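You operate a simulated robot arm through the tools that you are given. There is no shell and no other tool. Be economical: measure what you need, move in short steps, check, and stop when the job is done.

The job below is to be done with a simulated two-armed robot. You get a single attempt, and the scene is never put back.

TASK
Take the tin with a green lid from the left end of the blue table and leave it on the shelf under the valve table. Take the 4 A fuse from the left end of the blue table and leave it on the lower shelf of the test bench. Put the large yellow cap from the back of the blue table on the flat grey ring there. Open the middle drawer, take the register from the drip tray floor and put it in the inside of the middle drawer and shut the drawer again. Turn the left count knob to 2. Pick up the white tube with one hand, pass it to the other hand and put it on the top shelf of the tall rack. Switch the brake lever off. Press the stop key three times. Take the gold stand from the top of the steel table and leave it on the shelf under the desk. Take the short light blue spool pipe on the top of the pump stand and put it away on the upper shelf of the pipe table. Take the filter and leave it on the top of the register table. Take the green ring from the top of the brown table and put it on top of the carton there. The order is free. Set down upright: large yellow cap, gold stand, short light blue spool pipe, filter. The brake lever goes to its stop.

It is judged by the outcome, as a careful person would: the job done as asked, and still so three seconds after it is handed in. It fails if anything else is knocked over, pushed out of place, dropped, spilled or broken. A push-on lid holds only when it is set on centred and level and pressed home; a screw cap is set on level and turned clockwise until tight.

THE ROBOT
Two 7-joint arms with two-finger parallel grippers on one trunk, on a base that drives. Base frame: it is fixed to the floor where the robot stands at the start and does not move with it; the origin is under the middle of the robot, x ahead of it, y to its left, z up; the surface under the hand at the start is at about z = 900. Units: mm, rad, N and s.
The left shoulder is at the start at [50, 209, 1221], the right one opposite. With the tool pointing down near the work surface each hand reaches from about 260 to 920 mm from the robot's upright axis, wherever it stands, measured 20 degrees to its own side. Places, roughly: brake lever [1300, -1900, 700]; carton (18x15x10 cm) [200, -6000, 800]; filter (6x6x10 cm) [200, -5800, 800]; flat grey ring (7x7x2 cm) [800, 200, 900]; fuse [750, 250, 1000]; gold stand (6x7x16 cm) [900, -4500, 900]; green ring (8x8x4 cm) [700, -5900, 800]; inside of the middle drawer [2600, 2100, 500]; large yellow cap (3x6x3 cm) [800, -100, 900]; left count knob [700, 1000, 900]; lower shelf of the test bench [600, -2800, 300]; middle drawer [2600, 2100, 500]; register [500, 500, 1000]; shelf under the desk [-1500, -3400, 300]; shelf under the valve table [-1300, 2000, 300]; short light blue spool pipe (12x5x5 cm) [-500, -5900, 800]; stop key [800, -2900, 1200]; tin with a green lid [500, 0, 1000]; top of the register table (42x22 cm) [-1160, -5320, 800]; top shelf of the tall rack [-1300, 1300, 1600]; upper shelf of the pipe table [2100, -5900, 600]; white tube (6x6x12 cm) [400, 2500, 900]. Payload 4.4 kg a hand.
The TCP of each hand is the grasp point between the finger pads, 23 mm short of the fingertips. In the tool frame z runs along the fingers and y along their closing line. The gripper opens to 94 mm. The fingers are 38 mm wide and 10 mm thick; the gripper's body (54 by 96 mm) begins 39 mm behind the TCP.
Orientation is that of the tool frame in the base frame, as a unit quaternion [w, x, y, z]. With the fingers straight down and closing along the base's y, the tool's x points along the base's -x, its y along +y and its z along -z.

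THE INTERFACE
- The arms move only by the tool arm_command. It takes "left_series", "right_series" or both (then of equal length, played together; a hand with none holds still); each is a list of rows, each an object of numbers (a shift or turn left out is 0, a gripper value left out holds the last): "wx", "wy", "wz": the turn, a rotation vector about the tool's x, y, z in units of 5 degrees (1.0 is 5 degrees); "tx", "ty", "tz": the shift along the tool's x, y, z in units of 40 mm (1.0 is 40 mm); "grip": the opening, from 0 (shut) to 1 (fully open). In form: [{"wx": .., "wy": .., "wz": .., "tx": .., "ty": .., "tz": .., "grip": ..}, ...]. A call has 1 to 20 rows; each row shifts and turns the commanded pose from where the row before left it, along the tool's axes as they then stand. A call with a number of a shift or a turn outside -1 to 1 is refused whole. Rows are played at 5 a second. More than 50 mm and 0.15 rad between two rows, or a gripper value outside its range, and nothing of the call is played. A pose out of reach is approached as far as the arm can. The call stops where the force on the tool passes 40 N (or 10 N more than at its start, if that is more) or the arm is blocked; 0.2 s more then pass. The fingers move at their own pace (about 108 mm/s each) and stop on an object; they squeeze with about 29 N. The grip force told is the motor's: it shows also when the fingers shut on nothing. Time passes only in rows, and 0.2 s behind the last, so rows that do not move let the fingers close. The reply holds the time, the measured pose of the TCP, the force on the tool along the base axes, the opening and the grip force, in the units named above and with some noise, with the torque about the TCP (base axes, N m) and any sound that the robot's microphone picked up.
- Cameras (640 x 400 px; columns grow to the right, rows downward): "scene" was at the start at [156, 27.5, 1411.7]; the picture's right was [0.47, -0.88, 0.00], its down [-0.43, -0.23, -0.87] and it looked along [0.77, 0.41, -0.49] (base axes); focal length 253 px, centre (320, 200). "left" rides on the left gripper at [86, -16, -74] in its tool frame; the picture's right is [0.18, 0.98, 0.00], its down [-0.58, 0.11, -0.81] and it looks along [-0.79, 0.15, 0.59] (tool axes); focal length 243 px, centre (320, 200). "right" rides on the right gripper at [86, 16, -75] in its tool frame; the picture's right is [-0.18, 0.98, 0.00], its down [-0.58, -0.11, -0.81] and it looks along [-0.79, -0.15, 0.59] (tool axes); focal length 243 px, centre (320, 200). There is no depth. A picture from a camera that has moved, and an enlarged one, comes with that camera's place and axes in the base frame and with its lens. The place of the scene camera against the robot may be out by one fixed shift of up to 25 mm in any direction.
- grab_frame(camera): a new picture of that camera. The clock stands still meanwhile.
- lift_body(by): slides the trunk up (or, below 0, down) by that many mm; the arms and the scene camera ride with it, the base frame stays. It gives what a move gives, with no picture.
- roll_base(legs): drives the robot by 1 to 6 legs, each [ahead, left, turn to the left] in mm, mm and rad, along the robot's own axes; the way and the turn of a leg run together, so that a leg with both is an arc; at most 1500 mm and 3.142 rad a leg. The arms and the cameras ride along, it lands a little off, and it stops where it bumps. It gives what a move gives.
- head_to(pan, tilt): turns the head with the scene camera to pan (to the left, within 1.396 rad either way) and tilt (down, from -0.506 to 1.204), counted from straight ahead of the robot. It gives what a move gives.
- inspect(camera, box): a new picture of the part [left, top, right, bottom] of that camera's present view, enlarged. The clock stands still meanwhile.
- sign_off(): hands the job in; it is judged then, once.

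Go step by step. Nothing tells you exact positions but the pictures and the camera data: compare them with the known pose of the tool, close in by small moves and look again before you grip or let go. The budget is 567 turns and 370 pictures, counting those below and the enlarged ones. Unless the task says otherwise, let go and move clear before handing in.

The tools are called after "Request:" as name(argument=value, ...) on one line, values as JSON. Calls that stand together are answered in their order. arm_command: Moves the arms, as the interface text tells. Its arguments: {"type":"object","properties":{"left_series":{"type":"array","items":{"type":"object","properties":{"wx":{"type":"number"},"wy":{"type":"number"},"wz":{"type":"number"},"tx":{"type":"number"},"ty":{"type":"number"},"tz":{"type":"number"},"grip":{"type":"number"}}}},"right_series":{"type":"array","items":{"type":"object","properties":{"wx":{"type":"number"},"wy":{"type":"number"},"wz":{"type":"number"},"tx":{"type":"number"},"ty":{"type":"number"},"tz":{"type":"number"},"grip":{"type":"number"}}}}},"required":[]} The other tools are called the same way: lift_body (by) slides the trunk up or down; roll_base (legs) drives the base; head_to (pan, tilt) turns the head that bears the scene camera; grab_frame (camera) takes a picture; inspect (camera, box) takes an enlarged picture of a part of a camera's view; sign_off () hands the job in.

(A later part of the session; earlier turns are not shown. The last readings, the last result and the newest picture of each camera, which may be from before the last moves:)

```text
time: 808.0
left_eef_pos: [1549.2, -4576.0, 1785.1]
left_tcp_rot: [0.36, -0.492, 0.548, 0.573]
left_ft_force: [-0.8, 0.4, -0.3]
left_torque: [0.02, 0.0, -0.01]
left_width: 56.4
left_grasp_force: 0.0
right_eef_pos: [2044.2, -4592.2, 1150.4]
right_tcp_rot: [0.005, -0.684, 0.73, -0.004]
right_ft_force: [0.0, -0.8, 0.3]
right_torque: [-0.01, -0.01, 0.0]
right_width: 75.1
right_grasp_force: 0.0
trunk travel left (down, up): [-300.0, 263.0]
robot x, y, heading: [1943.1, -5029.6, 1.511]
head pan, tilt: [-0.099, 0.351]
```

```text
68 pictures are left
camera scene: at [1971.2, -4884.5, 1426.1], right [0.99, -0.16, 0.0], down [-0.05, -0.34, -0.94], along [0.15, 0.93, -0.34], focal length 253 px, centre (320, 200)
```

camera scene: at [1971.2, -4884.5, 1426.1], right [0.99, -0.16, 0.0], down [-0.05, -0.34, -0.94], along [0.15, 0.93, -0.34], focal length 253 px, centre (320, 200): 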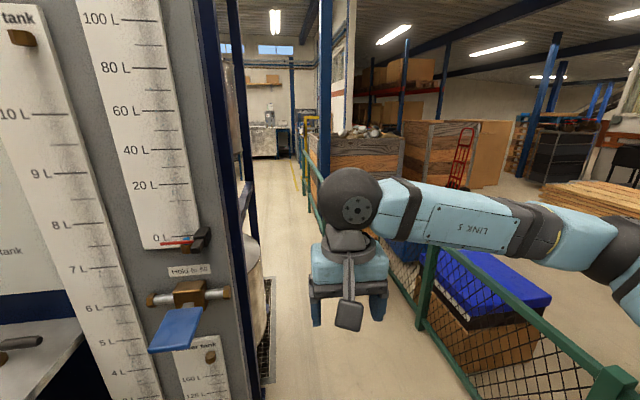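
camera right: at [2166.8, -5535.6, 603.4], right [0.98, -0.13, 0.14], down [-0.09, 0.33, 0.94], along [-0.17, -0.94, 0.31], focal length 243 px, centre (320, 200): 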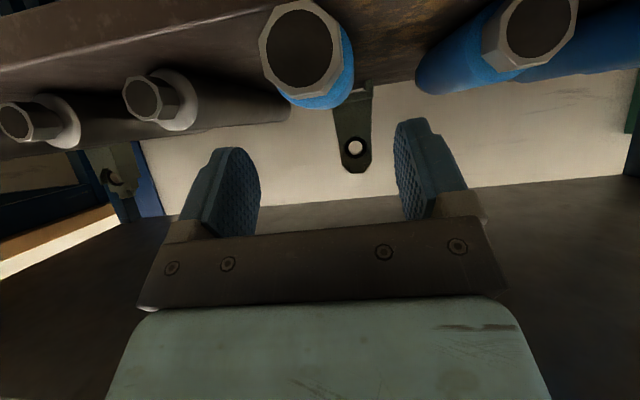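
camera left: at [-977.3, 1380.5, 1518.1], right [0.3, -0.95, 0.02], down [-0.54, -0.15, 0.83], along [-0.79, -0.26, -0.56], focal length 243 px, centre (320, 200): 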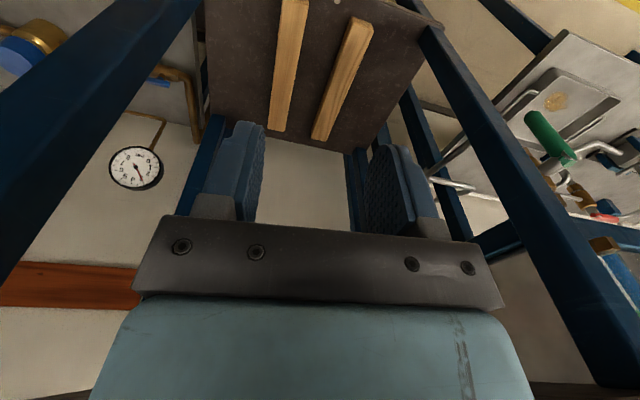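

There is an aisle (x≈1850–2860) going north behind the bench. Drive up it.

Request:
roll_base(legs=[[0, -400, 0.06], [1400, 0, 0], [1000, 0, 0]])

Request:
head_to(pan=0.5, tilt=0.4)

Request:
grab_frame(camera="scene")

```text
time: 819.7
left_eef_pos: [1969.3, -3136.9, 1783.9]
left_tcp_rot: [0.352, -0.498, 0.544, 0.576]
left_ft_force: [-0.1, 0.3, 0.6]
left_torque: [0.02, -0.02, 0.04]
left_width: 56.5
left_grasp_force: 0.0
right_eef_pos: [2464.0, -3143.2, 1148.3]
right_tcp_rot: [0.004, -0.692, 0.722, -0.005]
right_ft_force: [-0.4, 0.7, -0.4]
right_torque: [-0.04, -0.02, -0.01]
right_width: 75.1
right_grasp_force: 0.0
trunk travel left (down, up): [-300.0, 263.0]
robot x, y, heading: [2374.0, -3585.2, 1.533]
head pan, tilt: [-0.099, 0.351]
stopped in leg 3: the robot was blocked; the commanded pose is now the measured one
```

```text
time: 820.7
left_eef_pos: [1968.0, -3140.0, 1784.4]
left_tcp_rot: [0.352, -0.499, 0.542, 0.577]
left_ft_force: [0.3, 0.1, 0.7]
left_torque: [-0.01, -0.01, -0.02]
left_width: 56.4
left_grasp_force: 0.1
right_eef_pos: [2463.4, -3144.4, 1149.2]
right_tcp_rot: [0.005, -0.691, 0.723, -0.004]
right_ft_force: [0.9, -1.1, 0.4]
right_torque: [0.0, 0.03, 0.01]
right_width: 75.1
right_grasp_force: 0.0
trunk travel left (down, up): [-300.0, 263.0]
robot x, y, heading: [2376.4, -3584.5, 1.534]
head pan, tilt: [0.499, 0.4]
```

```text
67 pictures are left
camera scene: at [2342.5, -3448.8, 1421.6], right [0.89, 0.45, 0.0], down [0.17, -0.35, -0.92], along [-0.41, 0.82, -0.39], focal length 253 px, centre (320, 200)
```

scene: 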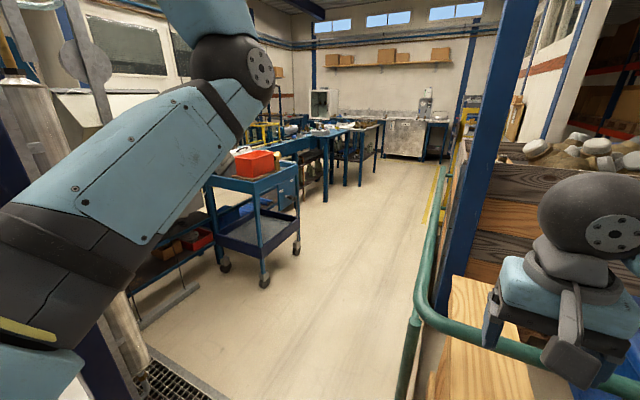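

Request:
head_to(pan=-0.5, tilt=0.6)

Request:
grab_frame(camera="scene")

```text
time: 822.0
left_eef_pos: [1966.7, -3140.0, 1785.2]
left_tcp_rot: [0.352, -0.499, 0.542, 0.577]
left_ft_force: [0.2, -1.0, -0.9]
left_torque: [0.01, 0.0, 0.01]
left_width: 56.5
left_grasp_force: 0.2
right_eef_pos: [2463.5, -3145.1, 1151.1]
right_tcp_rot: [0.004, -0.693, 0.721, -0.005]
right_ft_force: [-0.7, 0.2, -0.6]
right_torque: [0.0, 0.03, 0.01]
right_width: 75.2
right_grasp_force: 0.2
trunk travel left (down, up): [-300.0, 263.0]
robot x, y, heading: [2373.5, -3582.4, 1.539]
head pan, tilt: [-0.499, 0.6]
```

```text
66 pictures are left
camera scene: at [2428.8, -3455.9, 1403.5], right [0.86, -0.51, 0.0], down [-0.29, -0.49, -0.83], along [0.42, 0.71, -0.56], focal length 253 px, centre (320, 200)
```

scene: 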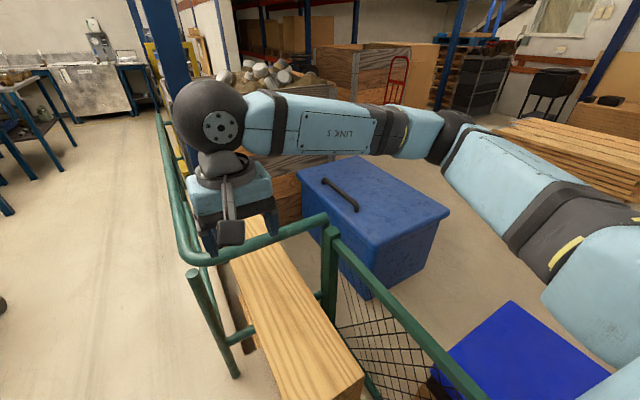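

Request:
head_to(pan=1.0, tilt=0.3)

Request:
grab_frame(camera="scene")

```text
time: 823.5
left_eef_pos: [1967.4, -3141.2, 1784.6]
left_tcp_rot: [0.352, -0.499, 0.542, 0.578]
left_ft_force: [0.4, -0.7, -0.1]
left_torque: [0.0, -0.03, -0.01]
left_width: 56.5
left_grasp_force: 0.1
right_eef_pos: [2462.9, -3145.0, 1149.3]
right_tcp_rot: [0.004, -0.692, 0.722, -0.005]
right_ft_force: [-0.2, -0.4, -0.6]
right_torque: [0.0, -0.04, 0.02]
right_width: 75.1
right_grasp_force: 0.0
trunk travel left (down, up): [-300.0, 263.0]
robot x, y, heading: [2370.1, -3585.1, 1.536]
head pan, tilt: [1.0, 0.3]
```

```text
65 pictures are left
camera scene: at [2307.2, -3478.8, 1430.9], right [0.57, 0.82, 0.0], down [0.24, -0.17, -0.96], along [-0.79, 0.54, -0.3], focal length 253 px, centre (320, 200)
```

scene: 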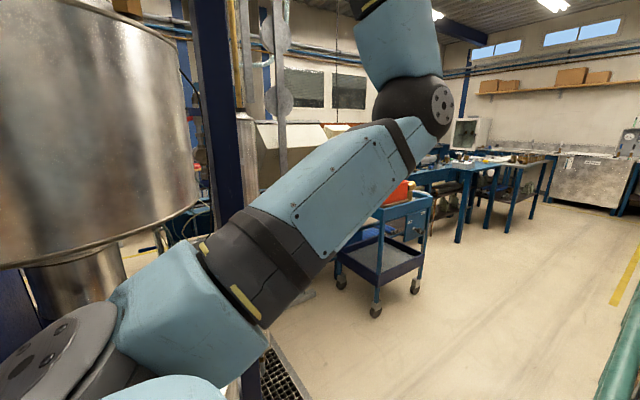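

The base is squeezed between tank and fence. Back off slightly, shift left a bit and creep forward.

Request:
roll_base(legs=[[-80, 0, 0.035], [0, 45, 0], [200, 0, 0]])

```text
time: 826.1
left_eef_pos: [1906.8, -3128.9, 1781.6]
left_tcp_rot: [0.342, -0.508, 0.538, 0.58]
left_ft_force: [-0.5, 1.0, -1.3]
left_torque: [0.07, -0.02, 0.01]
left_width: 56.5
left_grasp_force: 0.0
right_eef_pos: [2401.2, -3123.4, 1146.2]
right_tcp_rot: [0.002, -0.703, 0.712, -0.006]
right_ft_force: [-0.8, 0.5, 0.2]
right_torque: [-0.01, -0.01, 0.02]
right_width: 75.2
right_grasp_force: 0.1
trunk travel left (down, up): [-300.0, 263.0]
robot x, y, heading: [2324.5, -3566.6, 1.568]
head pan, tilt: [1.0, 0.3]
stopped in leg 3: the robot was blocked; the commanded pose is now the measured one
```

Request:
head_to(pan=0.0, tilt=1.1)

Request:
grab_frame(camera="scene")

```text
time: 827.4
left_eef_pos: [1907.4, -3136.1, 1783.6]
left_tcp_rot: [0.342, -0.508, 0.536, 0.581]
left_ft_force: [0.1, 0.5, -0.1]
left_torque: [-0.01, 0.03, 0.03]
left_width: 56.4
left_grasp_force: 0.0
right_eef_pos: [2401.5, -3125.8, 1149.6]
right_tcp_rot: [0.004, -0.703, 0.711, -0.004]
right_ft_force: [-0.1, 0.3, -0.3]
right_torque: [-0.04, 0.02, -0.02]
right_width: 75.2
right_grasp_force: 0.0
trunk travel left (down, up): [-300.0, 263.0]
robot x, y, heading: [2325.7, -3569.6, 1.566]
head pan, tilt: [0.0, 1.1]
```

```text
64 pictures are left
camera scene: at [2334.0, -3452.5, 1364.9], right [1.0, 0.0, 0.0], down [0.0, -0.89, -0.45], along [0.0, 0.45, -0.89], focal length 253 px, centre (320, 200)
```

scene: 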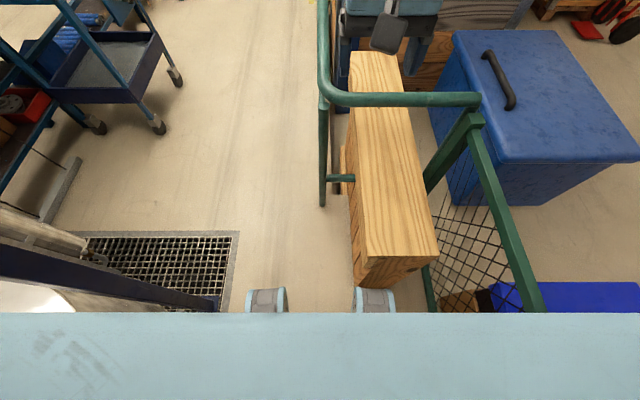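

A beam blocks the aisle, so I'll take the northern route instead. First a quick zoom on the trolley from here.

Request:
head_to(pan=0.45, tilt=0.35)

Request:
inspect(camera="scene", box=[180, 110, 340, 290])

```text
time: 828.5
left_eef_pos: [1907.5, -3135.4, 1782.5]
left_tcp_rot: [0.343, -0.508, 0.536, 0.581]
left_ft_force: [0.0, 0.3, 0.3]
left_torque: [-0.02, -0.01, 0.0]
left_width: 56.4
left_grasp_force: 0.0
right_eef_pos: [2401.8, -3126.4, 1148.4]
right_tcp_rot: [0.005, -0.703, 0.711, -0.004]
right_ft_force: [-0.5, 0.4, -0.1]
right_torque: [0.0, -0.02, -0.02]
right_width: 75.2
right_grasp_force: 0.1
trunk travel left (down, up): [-300.0, 263.0]
robot x, y, heading: [2322.5, -3565.0, 1.566]
head pan, tilt: [0.45, 0.351]
```

```text
2.22 times, centred on (260, 200) of scene
camera zoom: at [2293.7, -3431.4, 1426.1], right [0.9, 0.43, 0.0], down [0.15, -0.31, -0.94], along [-0.41, 0.85, -0.34], focal length 562 px, centre (453, 200)
```

zoom: 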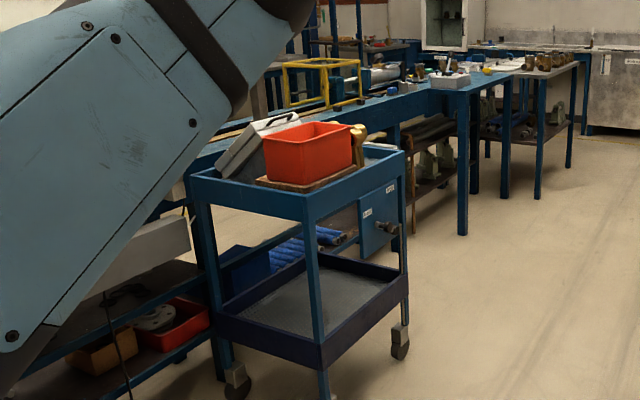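

The brake lever is on a plate on the trolley's east side. Take the long northern route; first back out south and west.

Request:
roll_base(legs=[[-1450, 0, 0], [0, 380, 0], [0, 0, 3.14]])

Request:
roll_base(legs=[[0, -1120, 0], [0, -1120, 0]])

```text
time: 846.6
left_eef_pos: [2321.4, -5450.8, 1781.8]
left_tcp_rot: [0.575, 0.546, 0.497, -0.352]
left_ft_force: [-0.2, -0.1, 0.3]
left_torque: [0.0, -0.02, 0.01]
left_width: 56.3
left_grasp_force: 0.0
right_eef_pos: [1825.6, -5441.6, 1149.0]
right_tcp_rot: [-0.004, 0.723, 0.691, -0.005]
right_ft_force: [0.6, -0.3, -0.3]
right_torque: [0.01, -0.02, 0.01]
right_width: 75.1
right_grasp_force: 0.0
trunk travel left (down, up): [-300.0, 263.0]
robot x, y, heading: [1920.7, -5005.8, -1.616]
head pan, tilt: [0.45, 0.351]
```

```text
time: 855.4
left_eef_pos: [1269.3, -5417.1, 1783.4]
left_tcp_rot: [0.567, 0.556, 0.486, -0.365]
left_ft_force: [0.4, 0.4, -0.3]
left_torque: [0.0, 0.0, 0.01]
left_width: 56.2
left_grasp_force: 0.2
right_eef_pos: [774.1, -5387.1, 1149.6]
right_tcp_rot: [-0.005, 0.738, 0.675, -0.004]
right_ft_force: [0.0, 0.1, -0.8]
right_torque: [0.0, 0.01, 0.01]
right_width: 75.4
right_grasp_force: 0.0
trunk travel left (down, up): [-300.0, 263.0]
robot x, y, heading: [889.4, -4952.1, -1.655]
head pan, tilt: [0.45, 0.351]
stopped in leg 1: the robot was blocked; the commanded pose is now the measured one
```

Bumped near the steel table; move south, straighten, and check it.

Request:
roll_base(legs=[[130, 0, 0.085]])

Request:
head_to(pan=1.39, tilt=0.6)

Request:
roll_base(legs=[[0, -600, 0], [0, -590, 0]])

```text
time: 856.6
left_eef_pos: [1301.2, -5507.5, 1784.1]
left_tcp_rot: [0.582, 0.534, 0.509, -0.341]
left_ft_force: [0.7, -0.7, 0.7]
left_torque: [0.02, -0.02, 0.01]
left_width: 56.6
left_grasp_force: 0.1
right_eef_pos: [807.1, -5520.1, 1149.6]
right_tcp_rot: [-0.005, 0.709, 0.705, -0.005]
right_ft_force: [-0.3, 0.5, -0.3]
right_torque: [0.0, 0.01, 0.03]
right_width: 75.0
right_grasp_force: 0.1
trunk travel left (down, up): [-300.0, 263.0]
robot x, y, heading: [883.0, -5077.5, -1.568]
head pan, tilt: [0.45, 0.351]
```

```text
time: 857.9
left_eef_pos: [1302.9, -5508.9, 1783.2]
left_tcp_rot: [0.582, 0.534, 0.51, -0.341]
left_ft_force: [-0.5, -0.5, -0.1]
left_torque: [-0.02, -0.03, 0.0]
left_width: 56.0
left_grasp_force: 0.1
right_eef_pos: [807.6, -5520.0, 1149.4]
right_tcp_rot: [-0.005, 0.708, 0.706, -0.004]
right_ft_force: [0.7, 1.0, 0.4]
right_torque: [0.01, 0.0, 0.02]
right_width: 75.4
right_grasp_force: 0.1
trunk travel left (down, up): [-300.0, 263.0]
robot x, y, heading: [878.5, -5078.5, -1.564]
head pan, tilt: [1.389, 0.6]
```

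```text
time: 868.9
left_eef_pos: [110.7, -5515.0, 1783.1]
left_tcp_rot: [0.583, 0.533, 0.51, -0.341]
left_ft_force: [0.5, 1.0, -0.4]
left_torque: [-0.04, -0.01, -0.03]
left_width: 56.2
left_grasp_force: 0.0
right_eef_pos: [-384.0, -5527.0, 1149.7]
right_tcp_rot: [-0.004, 0.709, 0.706, -0.005]
right_ft_force: [-0.1, 0.4, 0.1]
right_torque: [0.03, -0.02, -0.01]
right_width: 75.2
right_grasp_force: 0.1
trunk travel left (down, up): [-300.0, 263.0]
robot x, y, heading: [-309.6, -5083.6, -1.57]
head pan, tilt: [1.389, 0.6]
```

Request:
roll_base(legs=[[0, 0, 2.2]])

Request:
head_to(pan=-0.2, tilt=0.3)

Request:
inspect(camera="scene", box=[220, 100, 440, 260])

```text
time: 874.5
left_eef_pos: [-219.4, -4489.0, 1783.7]
left_tcp_rot: [0.565, -0.217, 0.705, 0.369]
left_ft_force: [0.2, 0.3, 0.1]
left_torque: [0.02, -0.01, 0.02]
left_width: 56.3
left_grasp_force: 0.1
right_eef_pos: [86.8, -4878.9, 1149.5]
right_tcp_rot: [0.001, -0.314, 0.949, -0.006]
right_ft_force: [-0.2, 0.6, -0.8]
right_torque: [0.0, 0.02, -0.03]
right_width: 75.3
right_grasp_force: 0.1
trunk travel left (down, up): [-300.0, 263.0]
robot x, y, heading: [-310.1, -5086.3, 0.649]
head pan, tilt: [1.389, 0.6]
```

```text
time: 876.2
left_eef_pos: [-218.7, -4490.4, 1782.3]
left_tcp_rot: [0.565, -0.217, 0.706, 0.368]
left_ft_force: [0.2, 0.0, 0.0]
left_torque: [0.01, 0.0, 0.0]
left_width: 56.6
left_grasp_force: 0.0
right_eef_pos: [86.2, -4878.9, 1151.0]
right_tcp_rot: [0.002, -0.313, 0.95, -0.006]
right_ft_force: [0.8, 0.0, 0.1]
right_torque: [0.01, -0.02, 0.0]
right_width: 75.3
right_grasp_force: 0.1
trunk travel left (down, up): [-300.0, 263.0]
robot x, y, heading: [-306.1, -5087.0, 0.65]
head pan, tilt: [-0.201, 0.3]
```

```text
2.50 times, centred on (330, 180) of scene
camera zoom: at [-163.9, -5019.9, 1430.9], right [0.43, -0.9, 0.0], down [-0.27, -0.13, -0.96], along [0.86, 0.41, -0.3], focal length 633 px, centre (295, 250)
```

zoom: 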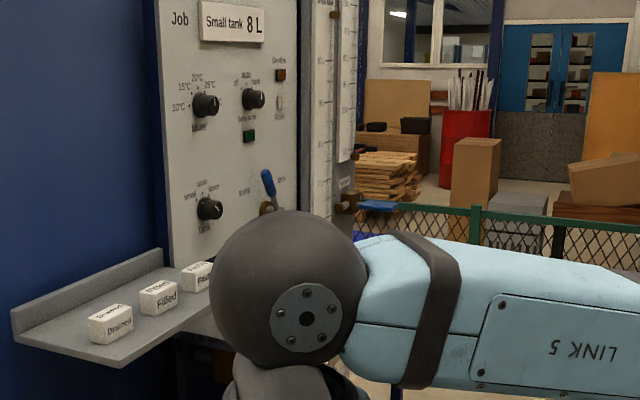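

Request:
roll_base(legs=[[0, 0, 0.921], [1400, 0, 0], [1400, 0, 0]])

Request:
roll_base(legs=[[1400, 0, 0], [1400, 0, 0], [1100, 0, 0]])

```text
time: 891.9
left_eef_pos: [-721.1, -1898.8, 1783.0]
left_tcp_rot: [0.345, -0.505, 0.539, 0.58]
left_ft_force: [0.4, 0.5, -0.3]
left_torque: [-0.02, 0.0, -0.02]
left_width: 56.3
left_grasp_force: 0.0
right_eef_pos: [-224.2, -1894.2, 1148.7]
right_tcp_rot: [0.004, -0.701, 0.714, -0.004]
right_ft_force: [0.3, 0.1, 1.1]
right_torque: [0.0, -0.01, -0.01]
right_width: 75.4
right_grasp_force: 0.1
trunk travel left (down, up): [-300.0, 263.0]
robot x, y, heading: [-306.2, -2335.4, 1.554]
head pan, tilt: [-0.201, 0.3]
```

```text
time: 910.9
left_eef_pos: [-703.1, 2025.0, 1782.7]
left_tcp_rot: [0.34, -0.51, 0.534, 0.583]
left_ft_force: [0.6, 0.2, -0.5]
left_torque: [0.01, -0.02, 0.04]
left_width: 56.1
left_grasp_force: 0.0
right_eef_pos: [-207.4, 2038.7, 1150.3]
right_tcp_rot: [0.004, -0.706, 0.708, -0.004]
right_ft_force: [0.2, 1.3, 0.4]
right_torque: [-0.01, -0.01, 0.0]
right_width: 75.3
right_grasp_force: 0.1
trunk travel left (down, up): [-300.0, 263.0]
robot x, y, heading: [-276.5, 1594.9, 1.573]
head pan, tilt: [-0.201, 0.3]
```

Request:
roll_base(legs=[[0, 0, -1.573], [1000, 80, 0], [1000, 0, 0], [0, 0, -1.57]])

Request:
head_to(pan=-0.1, tilt=0.4)

Request:
grab_frame(camera="scene")

```text
time: 928.5
left_eef_pos: [2118.9, 1248.9, 1783.5]
left_tcp_rot: [0.579, 0.539, 0.504, -0.347]
left_ft_force: [-0.4, 0.3, 0.1]
left_torque: [0.0, 0.0, 0.02]
left_width: 56.3
left_grasp_force: 0.0
right_eef_pos: [1624.7, 1247.1, 1149.7]
right_tcp_rot: [-0.004, 0.716, 0.699, -0.004]
right_ft_force: [0.0, 0.6, 0.0]
right_torque: [-0.04, 0.01, 0.01]
right_width: 75.3
right_grasp_force: 0.0
trunk travel left (down, up): [-300.0, 263.0]
robot x, y, heading: [1706.3, 1687.4, -1.59]
head pan, tilt: [-0.201, 0.3]
```

```text
time: 929.1
left_eef_pos: [2119.0, 1249.2, 1783.4]
left_tcp_rot: [0.579, 0.54, 0.503, -0.346]
left_ft_force: [-0.6, 0.2, 0.6]
left_torque: [0.02, 0.0, -0.03]
left_width: 56.3
left_grasp_force: 0.1
right_eef_pos: [1625.0, 1247.2, 1149.3]
right_tcp_rot: [-0.005, 0.715, 0.699, -0.003]
right_ft_force: [-1.0, -0.4, 0.3]
right_torque: [-0.02, -0.02, 0.01]
right_width: 75.2
right_grasp_force: 0.1
trunk travel left (down, up): [-300.0, 263.0]
robot x, y, heading: [1705.5, 1685.3, -1.582]
head pan, tilt: [-0.099, 0.4]
```

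```text
61 pictures are left
camera scene: at [1703.9, 1511.6, 1421.7], right [-0.99, 0.12, 0.0], down [0.05, 0.39, -0.92], along [-0.11, -0.92, -0.39], focal length 253 px, centre (320, 200)
```

scene: 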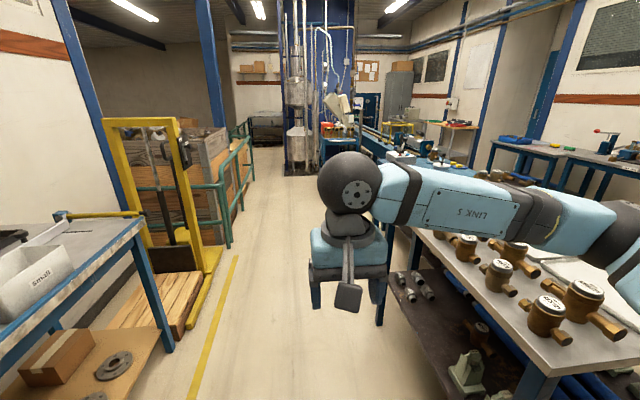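

Request:
roll_base(legs=[[1400, 0, 0], [1250, 0, 0]])

Request:
head_to(pan=-0.2, tilt=0.5)

Request:
grab_frame(camera="scene")

```text
time: 942.2
left_eef_pos: [2134.5, -1429.3, 1783.5]
left_tcp_rot: [0.581, 0.536, 0.507, -0.343]
left_ft_force: [0.5, -0.2, 0.1]
left_torque: [0.01, 0.04, -0.02]
left_width: 56.6
left_grasp_force: 0.2
right_eef_pos: [1639.8, -1438.6, 1148.6]
right_tcp_rot: [-0.004, 0.712, 0.702, -0.005]
right_ft_force: [-0.5, -0.6, -0.8]
right_torque: [0.02, -0.02, -0.03]
right_width: 75.1
right_grasp_force: 0.2
trunk travel left (down, up): [-300.0, 263.0]
robot x, y, heading: [1715.4, -1000.4, -1.571]
head pan, tilt: [-0.099, 0.4]
```

```text
time: 942.9
left_eef_pos: [2134.9, -1430.2, 1782.9]
left_tcp_rot: [0.581, 0.536, 0.507, -0.344]
left_ft_force: [-1.4, 0.1, -0.5]
left_torque: [0.01, -0.01, -0.01]
left_width: 56.3
left_grasp_force: 0.1
right_eef_pos: [1640.1, -1437.6, 1149.0]
right_tcp_rot: [-0.005, 0.711, 0.703, -0.004]
right_ft_force: [0.6, 1.0, 0.1]
right_torque: [0.0, -0.02, 0.01]
right_width: 75.2
right_grasp_force: 0.0
trunk travel left (down, up): [-300.0, 263.0]
robot x, y, heading: [1716.4, -994.4, -1.577]
head pan, tilt: [-0.201, 0.499]
```

```text
60 pictures are left
camera scene: at [1706.5, -1169.3, 1412.6], right [-0.98, 0.2, 0.0], down [0.1, 0.47, -0.88], along [-0.18, -0.86, -0.48], focal length 253 px, centre (320, 200)
```

scene: 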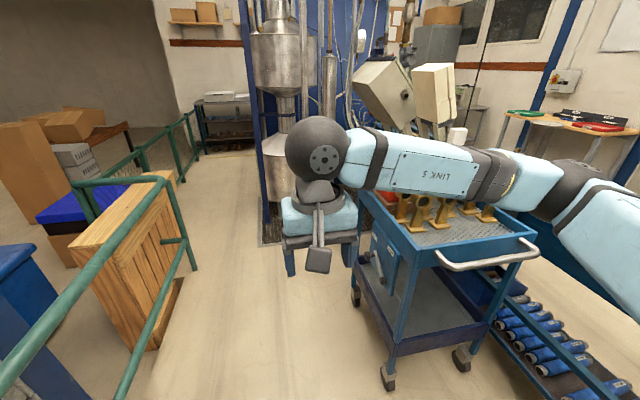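

I see the trolley and the plate with the lever on its east side. Move the hand aside and zoom.

Request:
arm_command(right_series=[{"ty": 0.9, "tz": -0.3}, {"ty": 0.9, "tz": -0.3}, {"ty": 0.9}, {"ty": 0.9}])

Request:
inspect(camera="scene", box=[340, 180, 460, 310])

```text
time: 943.9
left_eef_pos: [2138.6, -1430.1, 1783.2]
left_tcp_rot: [0.581, 0.536, 0.507, -0.343]
left_ft_force: [0.4, -0.2, -0.2]
left_torque: [-0.02, 0.0, -0.03]
left_width: 56.3
left_grasp_force: 0.1
right_eef_pos: [1788.0, -1441.0, 1171.0]
right_tcp_rot: [-0.006, 0.712, 0.702, -0.005]
right_ft_force: [0.5, 0.2, -0.2]
right_torque: [0.01, 0.02, -0.02]
right_width: 75.2
right_grasp_force: 0.0
trunk travel left (down, up): [-300.0, 263.0]
robot x, y, heading: [1717.6, -998.5, -1.571]
head pan, tilt: [-0.201, 0.499]
```

```text
3.08 times, centred on (400, 245) of scene
camera zoom: at [1708.7, -1169.1, 1412.6], right [-0.98, 0.2, 0.0], down [0.1, 0.47, -0.88], along [-0.18, -0.86, -0.48], focal length 779 px, centre (74, 62)
```

zoom: 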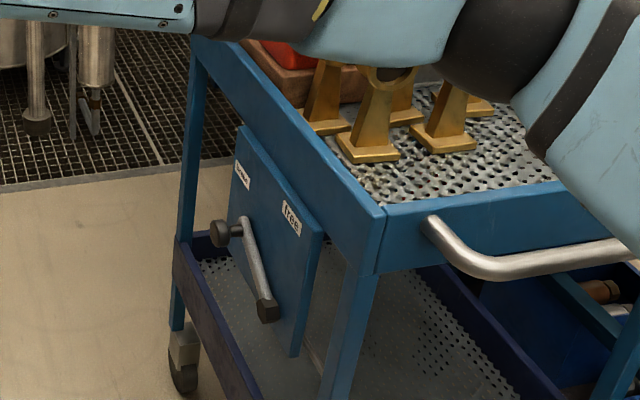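

Request:
inspect(camera="scene", box=[375, 215, 415, 245])

Request:
inspect(camera="scene", box=[372, 205, 412, 290])

```text
13.33 times, centred on (395, 230) of scene
camera zoom: at [1708.7, -1169.1, 1412.6], right [-0.98, 0.2, 0.0], down [0.1, 0.47, -0.88], along [-0.18, -0.86, -0.48], focal length 3374 px, centre (-680, -200)
```

zoom: 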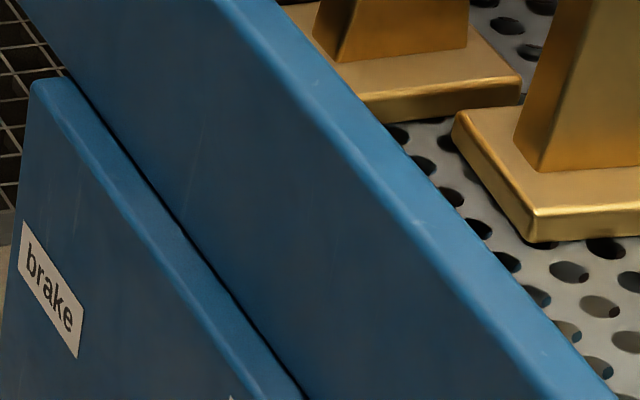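

```text
4.71 times, centred on (392, 248) of scene
camera zoom: at [1708.7, -1169.1, 1412.6], right [-0.98, 0.2, 0.0], down [0.1, 0.47, -0.88], along [-0.18, -0.86, -0.48], focal length 1191 px, centre (-19, -24)
```

zoom: 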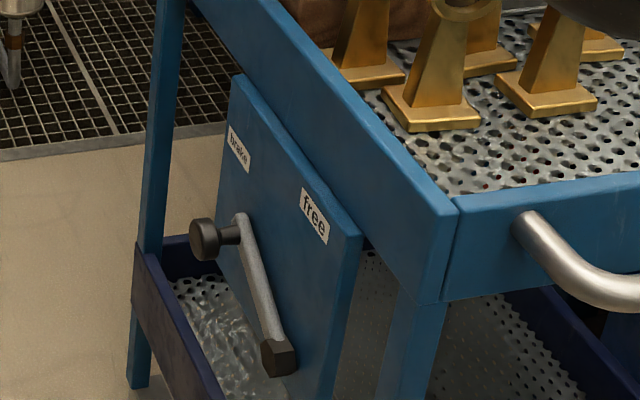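

The lever pivots low on the plate with its knob leaning to "brake" (south); "free" is to the north. I'll hook the knob from its south side and pull it north. Move closer.

Request:
roll_base(legs=[[330, 60, 0]])

Request:
arm_command(right_series=[{"wz": 1, "grip": 0}, {"wz": 1}, {"wz": 1}, {"wz": 1}, {"wz": 1}, {"wz": 1}, {"wz": 1}, {"wz": 1}, {"wz": 1}, {"wz": 1}, {"wz": 1}, {"wz": 1}, {"wz": 1}, {"wz": 1}, {"wz": 1}, {"wz": 1}, {"wz": 1}, {"wz": 1}])

Request:
head_to(pan=-0.5, tilt=0.7)

Request:
grab_frame(camera="scene")

```text
time: 946.0
left_eef_pos: [2191.4, -1757.9, 1783.2]
left_tcp_rot: [0.581, 0.537, 0.506, -0.344]
left_ft_force: [0.1, 0.3, 0.1]
left_torque: [0.04, -0.01, -0.02]
left_width: 56.5
left_grasp_force: 0.0
right_eef_pos: [1843.1, -1767.8, 1170.8]
right_tcp_rot: [-0.004, 0.712, 0.702, -0.004]
right_ft_force: [-0.4, 1.0, -0.3]
right_torque: [0.02, 0.02, 0.01]
right_width: 75.2
right_grasp_force: 0.1
trunk travel left (down, up): [-300.0, 263.0]
robot x, y, heading: [1775.5, -1323.1, -1.579]
head pan, tilt: [-0.201, 0.499]
```

```text
time: 949.8
left_eef_pos: [2191.5, -1758.3, 1782.6]
left_tcp_rot: [0.581, 0.537, 0.506, -0.344]
left_ft_force: [-0.3, -0.2, 0.6]
left_torque: [-0.01, -0.01, 0.01]
left_width: 56.3
left_grasp_force: 0.0
right_eef_pos: [1842.9, -1767.5, 1171.4]
right_tcp_rot: [0.0, 1.0, -0.007, -0.005]
right_ft_force: [-0.6, -0.1, -0.2]
right_torque: [0.01, -0.03, 0.0]
right_width: 0.0
right_grasp_force: 29.1
trunk travel left (down, up): [-300.0, 263.0]
robot x, y, heading: [1776.7, -1323.6, -1.574]
head pan, tilt: [-0.201, 0.499]
```

```text
time: 950.6
left_eef_pos: [2192.9, -1757.1, 1783.6]
left_tcp_rot: [0.581, 0.536, 0.507, -0.343]
left_ft_force: [0.3, -0.1, 0.7]
left_torque: [0.01, 0.0, -0.06]
left_width: 56.4
left_grasp_force: 0.1
right_eef_pos: [1842.5, -1767.3, 1171.4]
right_tcp_rot: [0.0, 1.0, -0.007, -0.006]
right_ft_force: [0.2, -0.3, -0.2]
right_torque: [0.0, 0.0, 0.04]
right_width: 0.1
right_grasp_force: 28.9
trunk travel left (down, up): [-300.0, 263.0]
robot x, y, heading: [1779.5, -1323.5, -1.577]
head pan, tilt: [-0.499, 0.7]
```

```text
56 pictures are left
camera scene: at [1742.3, -1481.8, 1394.9], right [-0.87, 0.48, 0.0], down [0.31, 0.56, -0.77], along [-0.37, -0.67, -0.64], focal length 253 px, centre (320, 200)
```

scene: 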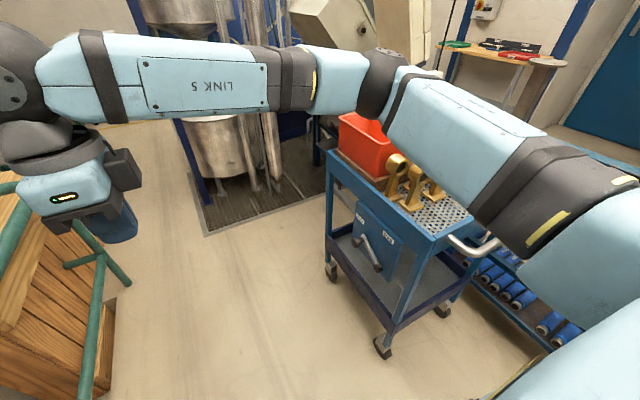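

Request:
inspect(camera="scene", box=[330, 190, 420, 290])

```text
4.00 times, centred on (375, 240) of scene
camera zoom: at [1742.3, -1481.8, 1394.9], right [-0.87, 0.48, 0.0], down [0.31, 0.56, -0.77], along [-0.37, -0.67, -0.64], focal length 1012 px, centre (100, 40)
```

zoom: 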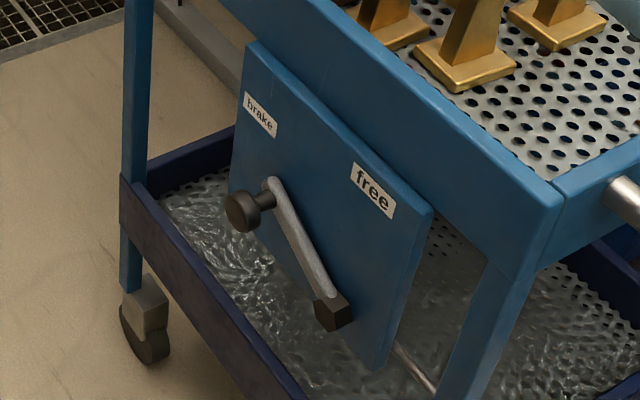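

Request:
arm_command(right_series=[{"ty": 0.8, "tz": 0.6}, {"ty": 0.8, "tz": 0.6}, {"ty": 0.8, "tz": 0.6}, {"ty": 0.8, "tz": 0.6}, {"ty": 0.8, "tz": 0.6}, {"ty": 0.8, "tz": 0.6}, {"ty": 0.8, "tz": 0.6}, {"ty": 0.6, "tz": 0.6}, {"tx": -0.9}, {"tx": -0.9}, {"tx": -0.9}, {"tx": -0.9}, {"tx": -0.9}, {"tx": -0.9}])

Request:
grab_frame(camera="right")

Request:
grab_frame(camera="scene")

```text
time: 953.6
left_eef_pos: [2189.5, -1756.8, 1783.7]
left_tcp_rot: [0.581, 0.538, 0.505, -0.343]
left_ft_force: [0.5, -0.2, 0.1]
left_torque: [0.01, 0.02, 0.04]
left_width: 56.4
left_grasp_force: 0.0
right_eef_pos: [1619.6, -2009.4, 981.2]
right_tcp_rot: [0.0, 1.0, -0.007, -0.006]
right_ft_force: [-0.2, -0.5, -0.2]
right_torque: [0.02, -0.01, 0.03]
right_width: 0.0
right_grasp_force: 28.8
trunk travel left (down, up): [-300.0, 263.0]
robot x, y, heading: [1775.2, -1324.5, -1.579]
head pan, tilt: [-0.499, 0.7]
```

```text
54 pictures are left
camera right: at [1705.6, -2027.6, 1055.5], right [-0.2, -0.98, 0.0], down [-0.57, 0.12, 0.81], along [-0.8, 0.16, -0.58], focal length 243 px, centre (320, 200)
```

right: 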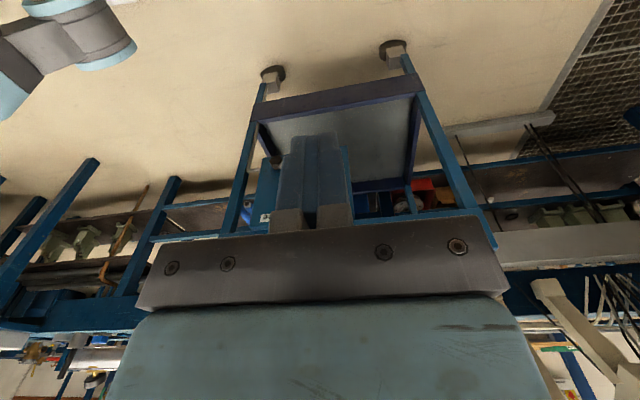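

```text
53 pictures are left
camera scene: at [1740.8, -1481.3, 1394.8], right [-0.87, 0.49, 0.0], down [0.31, 0.56, -0.76], along [-0.37, -0.67, -0.64], focal length 253 px, centre (320, 200)
```

scene: 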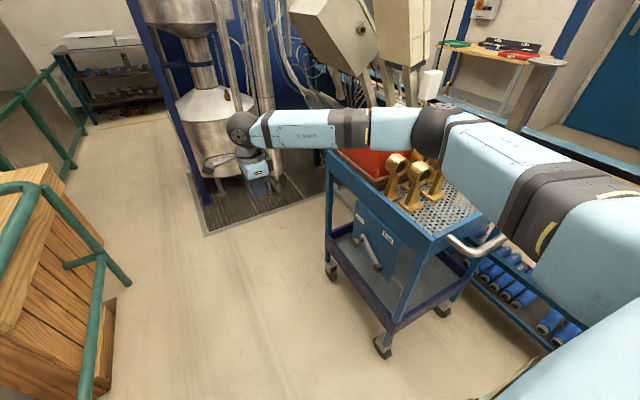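

Raise the trunk so the elbow clears the trolley, then bring the hand down beside the lever.

Request:
lift_body(by=200)

Request:
arm_command(right_series=[{"tz": 0.9}, {"tz": 0.9}, {"tz": 0.9}, {"tz": 0.9}, {"tz": 0.9}, {"tz": 0.9}, {"tz": 0.9}, {"tz": 0.9}, {"tz": 0.9}, {"tx": -0.8}, {"tx": -0.8}, {"tx": -0.8}, {"tx": -0.8}])

Request:
grab_frame(camera="right")

Request:
head_to(pan=-0.4, tilt=0.8)

Request:
grab_frame(camera="scene")

```text
time: 955.8
left_eef_pos: [2193.1, -1758.3, 1984.8]
left_tcp_rot: [0.581, 0.536, 0.506, -0.344]
left_ft_force: [0.2, 0.2, 0.1]
left_torque: [0.01, 0.03, -0.01]
left_width: 56.4
left_grasp_force: 0.1
right_eef_pos: [1620.7, -2009.2, 1180.9]
right_tcp_rot: [0.0, 1.0, -0.007, -0.007]
right_ft_force: [-0.3, -0.4, -0.1]
right_torque: [-0.01, -0.01, -0.01]
right_width: 0.0
right_grasp_force: 29.6
trunk travel left (down, up): [-500.0, 63.0]
robot x, y, heading: [1777.5, -1322.7, -1.582]
head pan, tilt: [-0.499, 0.7]
```

```text
time: 958.6
left_eef_pos: [2190.0, -1757.1, 1983.2]
left_tcp_rot: [0.581, 0.538, 0.505, -0.343]
left_ft_force: [-0.9, 0.1, 0.4]
left_torque: [0.0, -0.02, 0.02]
left_width: 56.5
left_grasp_force: 0.0
right_eef_pos: [1489.4, -2007.8, 857.6]
right_tcp_rot: [0.0, 1.0, -0.008, -0.006]
right_ft_force: [0.4, 0.4, 0.4]
right_torque: [-0.02, -0.02, 0.01]
right_width: 0.1
right_grasp_force: 29.0
trunk travel left (down, up): [-500.0, 63.0]
robot x, y, heading: [1772.8, -1325.0, -1.579]
head pan, tilt: [-0.499, 0.7]
```

```text
52 pictures are left
camera right: at [1574.7, -2025.6, 933.1], right [-0.2, -0.98, 0.0], down [-0.57, 0.12, 0.81], along [-0.8, 0.16, -0.58], focal length 243 px, centre (320, 200)
```

right: 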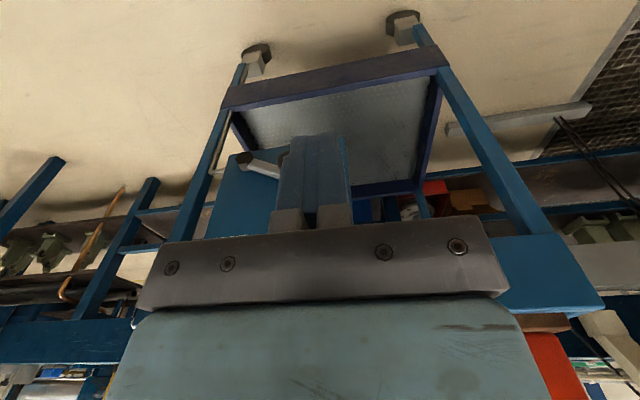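

```text
time: 959.3
left_eef_pos: [2191.8, -1758.5, 1983.9]
left_tcp_rot: [0.58, 0.537, 0.506, -0.344]
left_ft_force: [0.3, -0.1, 0.3]
left_torque: [-0.01, -0.01, -0.03]
left_width: 56.4
left_grasp_force: 0.1
right_eef_pos: [1487.8, -2008.4, 857.9]
right_tcp_rot: [-0.001, 1.0, -0.007, -0.006]
right_ft_force: [0.0, -0.5, 1.0]
right_torque: [0.01, -0.02, -0.01]
right_width: 0.0
right_grasp_force: 28.6
trunk travel left (down, up): [-500.0, 63.0]
robot x, y, heading: [1776.1, -1326.1, -1.577]
head pan, tilt: [-0.4, 0.799]
```

```text
51 pictures are left
camera scene: at [1751.2, -1481.5, 1586.6], right [-0.92, 0.4, 0.0], down [0.28, 0.66, -0.7], along [-0.28, -0.64, -0.72], focal length 253 px, centre (320, 200)
```

scene: 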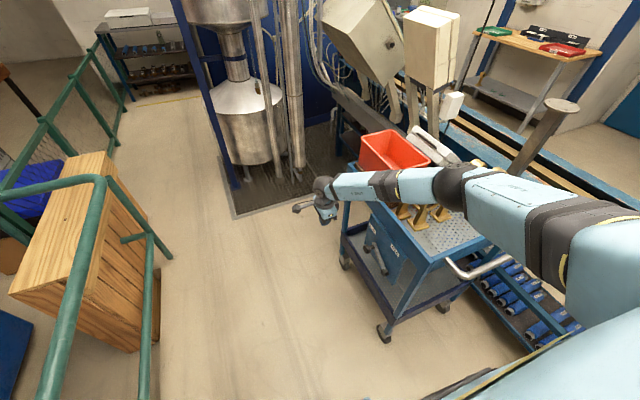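

Lever hub is at about (1305,-1837,634), knob near (1320,-1943,690). Move in south of the knob.

Request:
arm_command(right_series=[{"tx": -0.9}, {"tx": -0.9}, {"tx": -0.9}, {"tx": -0.9}, {"tz": 0.8}, {"tz": 0.8}, {"tz": 0.8}])

Request:
grab_frame(camera="right")

Request:
inspect(camera="scene", box=[310, 170, 430, 290])

```text
time: 960.9
left_eef_pos: [2193.0, -1758.8, 1983.0]
left_tcp_rot: [0.581, 0.536, 0.507, -0.344]
left_ft_force: [0.0, -0.6, -0.5]
left_torque: [0.03, 0.01, -0.03]
left_width: 56.6
left_grasp_force: 0.1
right_eef_pos: [1345.5, -2005.0, 765.0]
right_tcp_rot: [-0.001, 1.0, -0.006, -0.007]
right_ft_force: [-1.0, -0.5, -0.5]
right_torque: [-0.02, 0.01, -0.02]
right_width: 0.0
right_grasp_force: 29.1
trunk travel left (down, up): [-500.0, 63.0]
robot x, y, heading: [1776.3, -1326.4, -1.58]
head pan, tilt: [-0.4, 0.799]
```

```text
50 pictures are left
camera right: at [1432.0, -2023.4, 840.1], right [-0.2, -0.98, 0.0], down [-0.57, 0.12, 0.81], along [-0.8, 0.16, -0.58], focal length 243 px, centre (320, 200)
```

right: 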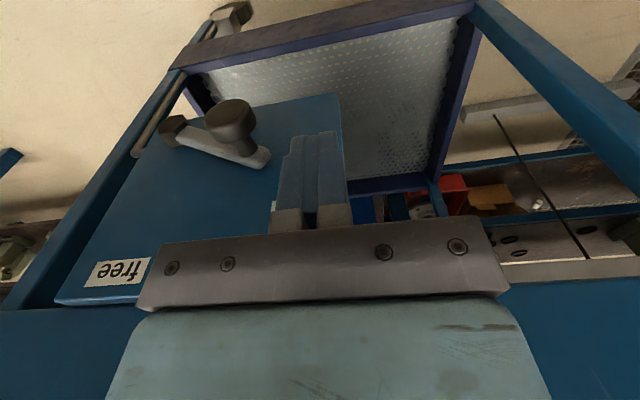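

```text
3.33 times, centred on (370, 230) of scene
camera zoom: at [1752.1, -1482.1, 1586.6], right [-0.92, 0.4, 0.0], down [0.28, 0.66, -0.7], along [-0.28, -0.64, -0.72], focal length 844 px, centre (153, 100)
```

zoom: 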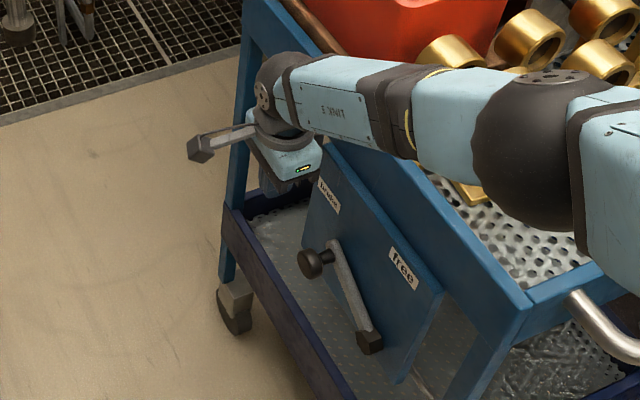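

Request:
arm_command(right_series=[{"tx": -0.33, "tz": 0.55}, {"tz": 0.6}, {"tz": 0.5}, {"ty": -0.4}, {"ty": -0.3}])

Request:
grab_frame(camera="right")

```text
time: 962.1
left_eef_pos: [2191.1, -1757.8, 1983.7]
left_tcp_rot: [0.581, 0.537, 0.506, -0.343]
left_ft_force: [0.1, 0.6, -0.7]
left_torque: [0.01, -0.01, 0.02]
left_width: 56.4
left_grasp_force: 0.0
right_eef_pos: [1341.0, -1962.0, 741.7]
right_tcp_rot: [0.0, 1.0, -0.007, -0.006]
right_ft_force: [0.1, 0.0, 0.4]
right_torque: [0.0, -0.02, -0.01]
right_width: 0.2
right_grasp_force: 28.7
right hand out of reach, approached as far as the arm can: row 1, 2, 3
trunk travel left (down, up): [-500.0, 63.0]
robot x, y, heading: [1777.7, -1328.2, -1.578]
head pan, tilt: [-0.4, 0.799]
```

```text
48 pictures are left
camera right: at [1425.9, -1980.1, 815.7], right [-0.2, -0.98, 0.0], down [-0.57, 0.12, 0.81], along [-0.8, 0.16, -0.58], focal length 243 px, centre (320, 200)
```

right: 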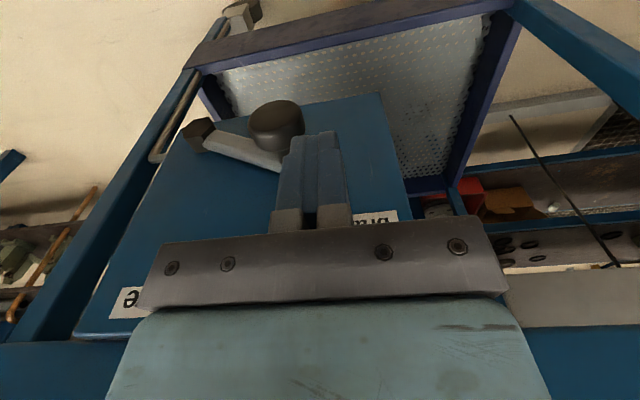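

Request:
arm_command(right_series=[{"ty": 0.5}, {"ty": 0.5}])

Request:
lift_body(by=-45)

Request:
arm_command(right_series=[{"ty": -0.3}, {"ty": -0.2}])

Request:
grab_frame(camera="right")

```text
time: 962.7
left_eef_pos: [2194.2, -1759.2, 1982.9]
left_tcp_rot: [0.58, 0.536, 0.507, -0.344]
left_ft_force: [0.6, -0.4, 0.7]
left_torque: [-0.04, 0.01, -0.02]
left_width: 56.2
left_grasp_force: 0.1
right_eef_pos: [1339.5, -1990.6, 741.1]
right_tcp_rot: [-0.001, 1.0, -0.007, -0.006]
right_ft_force: [-0.1, 0.0, 0.6]
right_torque: [-0.02, -0.03, 0.03]
right_width: 0.2
right_grasp_force: 28.7
right hand out of reach, approached as far as the arm can: row 2
trunk travel left (down, up): [-500.0, 63.0]
robot x, y, heading: [1773.7, -1325.5, -1.581]
head pan, tilt: [-0.4, 0.799]
```

```text
time: 963.5
left_eef_pos: [2190.7, -1756.4, 1939.5]
left_tcp_rot: [0.581, 0.537, 0.506, -0.344]
left_ft_force: [0.2, 0.3, -0.4]
left_torque: [0.01, 0.0, -0.01]
left_width: 56.5
left_grasp_force: 0.1
right_eef_pos: [1337.5, -1990.1, 696.9]
right_tcp_rot: [0.001, 1.0, -0.007, -0.006]
right_ft_force: [-0.6, 0.6, 0.7]
right_torque: [0.0, 0.0, 0.01]
right_width: 0.0
right_grasp_force: 29.3
trunk travel left (down, up): [-455.0, 108.0]
robot x, y, heading: [1778.4, -1324.3, -1.581]
head pan, tilt: [-0.4, 0.799]
```

```text
time: 964.1
left_eef_pos: [2191.5, -1757.7, 1937.3]
left_tcp_rot: [0.58, 0.537, 0.506, -0.345]
left_ft_force: [-0.2, -0.3, -0.5]
left_torque: [-0.03, 0.01, 0.02]
left_width: 56.5
left_grasp_force: 0.1
right_eef_pos: [1339.3, -1970.6, 696.5]
right_tcp_rot: [0.0, 1.0, -0.008, -0.007]
right_ft_force: [0.0, -0.2, 0.3]
right_torque: [0.0, 0.03, 0.0]
right_width: 0.0
right_grasp_force: 29.1
trunk travel left (down, up): [-455.0, 108.0]
robot x, y, heading: [1776.9, -1323.8, -1.579]
head pan, tilt: [-0.4, 0.799]
```

```text
47 pictures are left
camera right: at [1425.0, -1988.6, 771.1], right [-0.2, -0.98, 0.0], down [-0.57, 0.12, 0.81], along [-0.8, 0.16, -0.58], focal length 243 px, centre (320, 200)
```

right: 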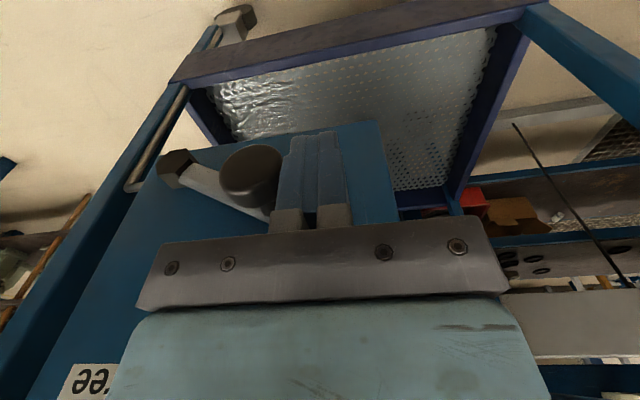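

Request:
arm_command(right_series=[{"tx": -0.12}, {"ty": -0.2, "tz": -0.2}, {"ty": -0.24, "tz": -0.27}, {"ty": -0.28, "tz": -0.25}, {"ty": -0.31, "tz": -0.21}])

Request:
grab_frame(camera="right")

```text
time: 965.4
left_eef_pos: [2191.0, -1757.0, 1937.4]
left_tcp_rot: [0.581, 0.536, 0.507, -0.344]
left_ft_force: [0.2, 0.0, -0.2]
left_torque: [0.0, 0.05, -0.02]
left_width: 56.5
left_grasp_force: 0.1
right_eef_pos: [1336.4, -1928.6, 733.3]
right_tcp_rot: [-0.001, 1.0, -0.008, -0.007]
right_ft_force: [0.6, 0.9, -0.5]
right_torque: [0.0, 0.02, 0.02]
right_width: 0.0
right_grasp_force: 28.9
trunk travel left (down, up): [-455.0, 108.0]
robot x, y, heading: [1774.0, -1321.8, -1.578]
head pan, tilt: [-0.4, 0.799]
```

```text
46 pictures are left
camera right: at [1421.7, -1946.8, 808.4], right [-0.2, -0.98, 0.0], down [-0.57, 0.12, 0.81], along [-0.8, 0.16, -0.58], focal length 243 px, centre (320, 200)
```

right: 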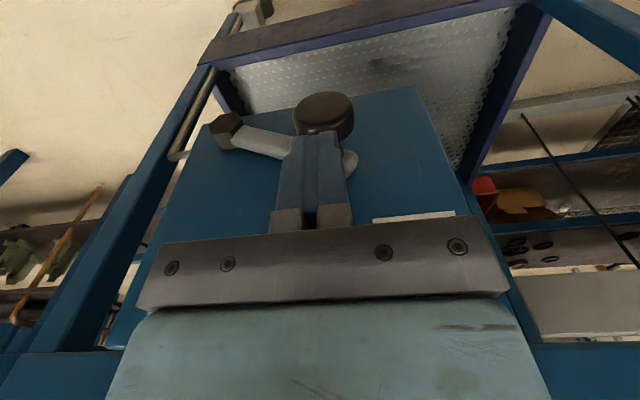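

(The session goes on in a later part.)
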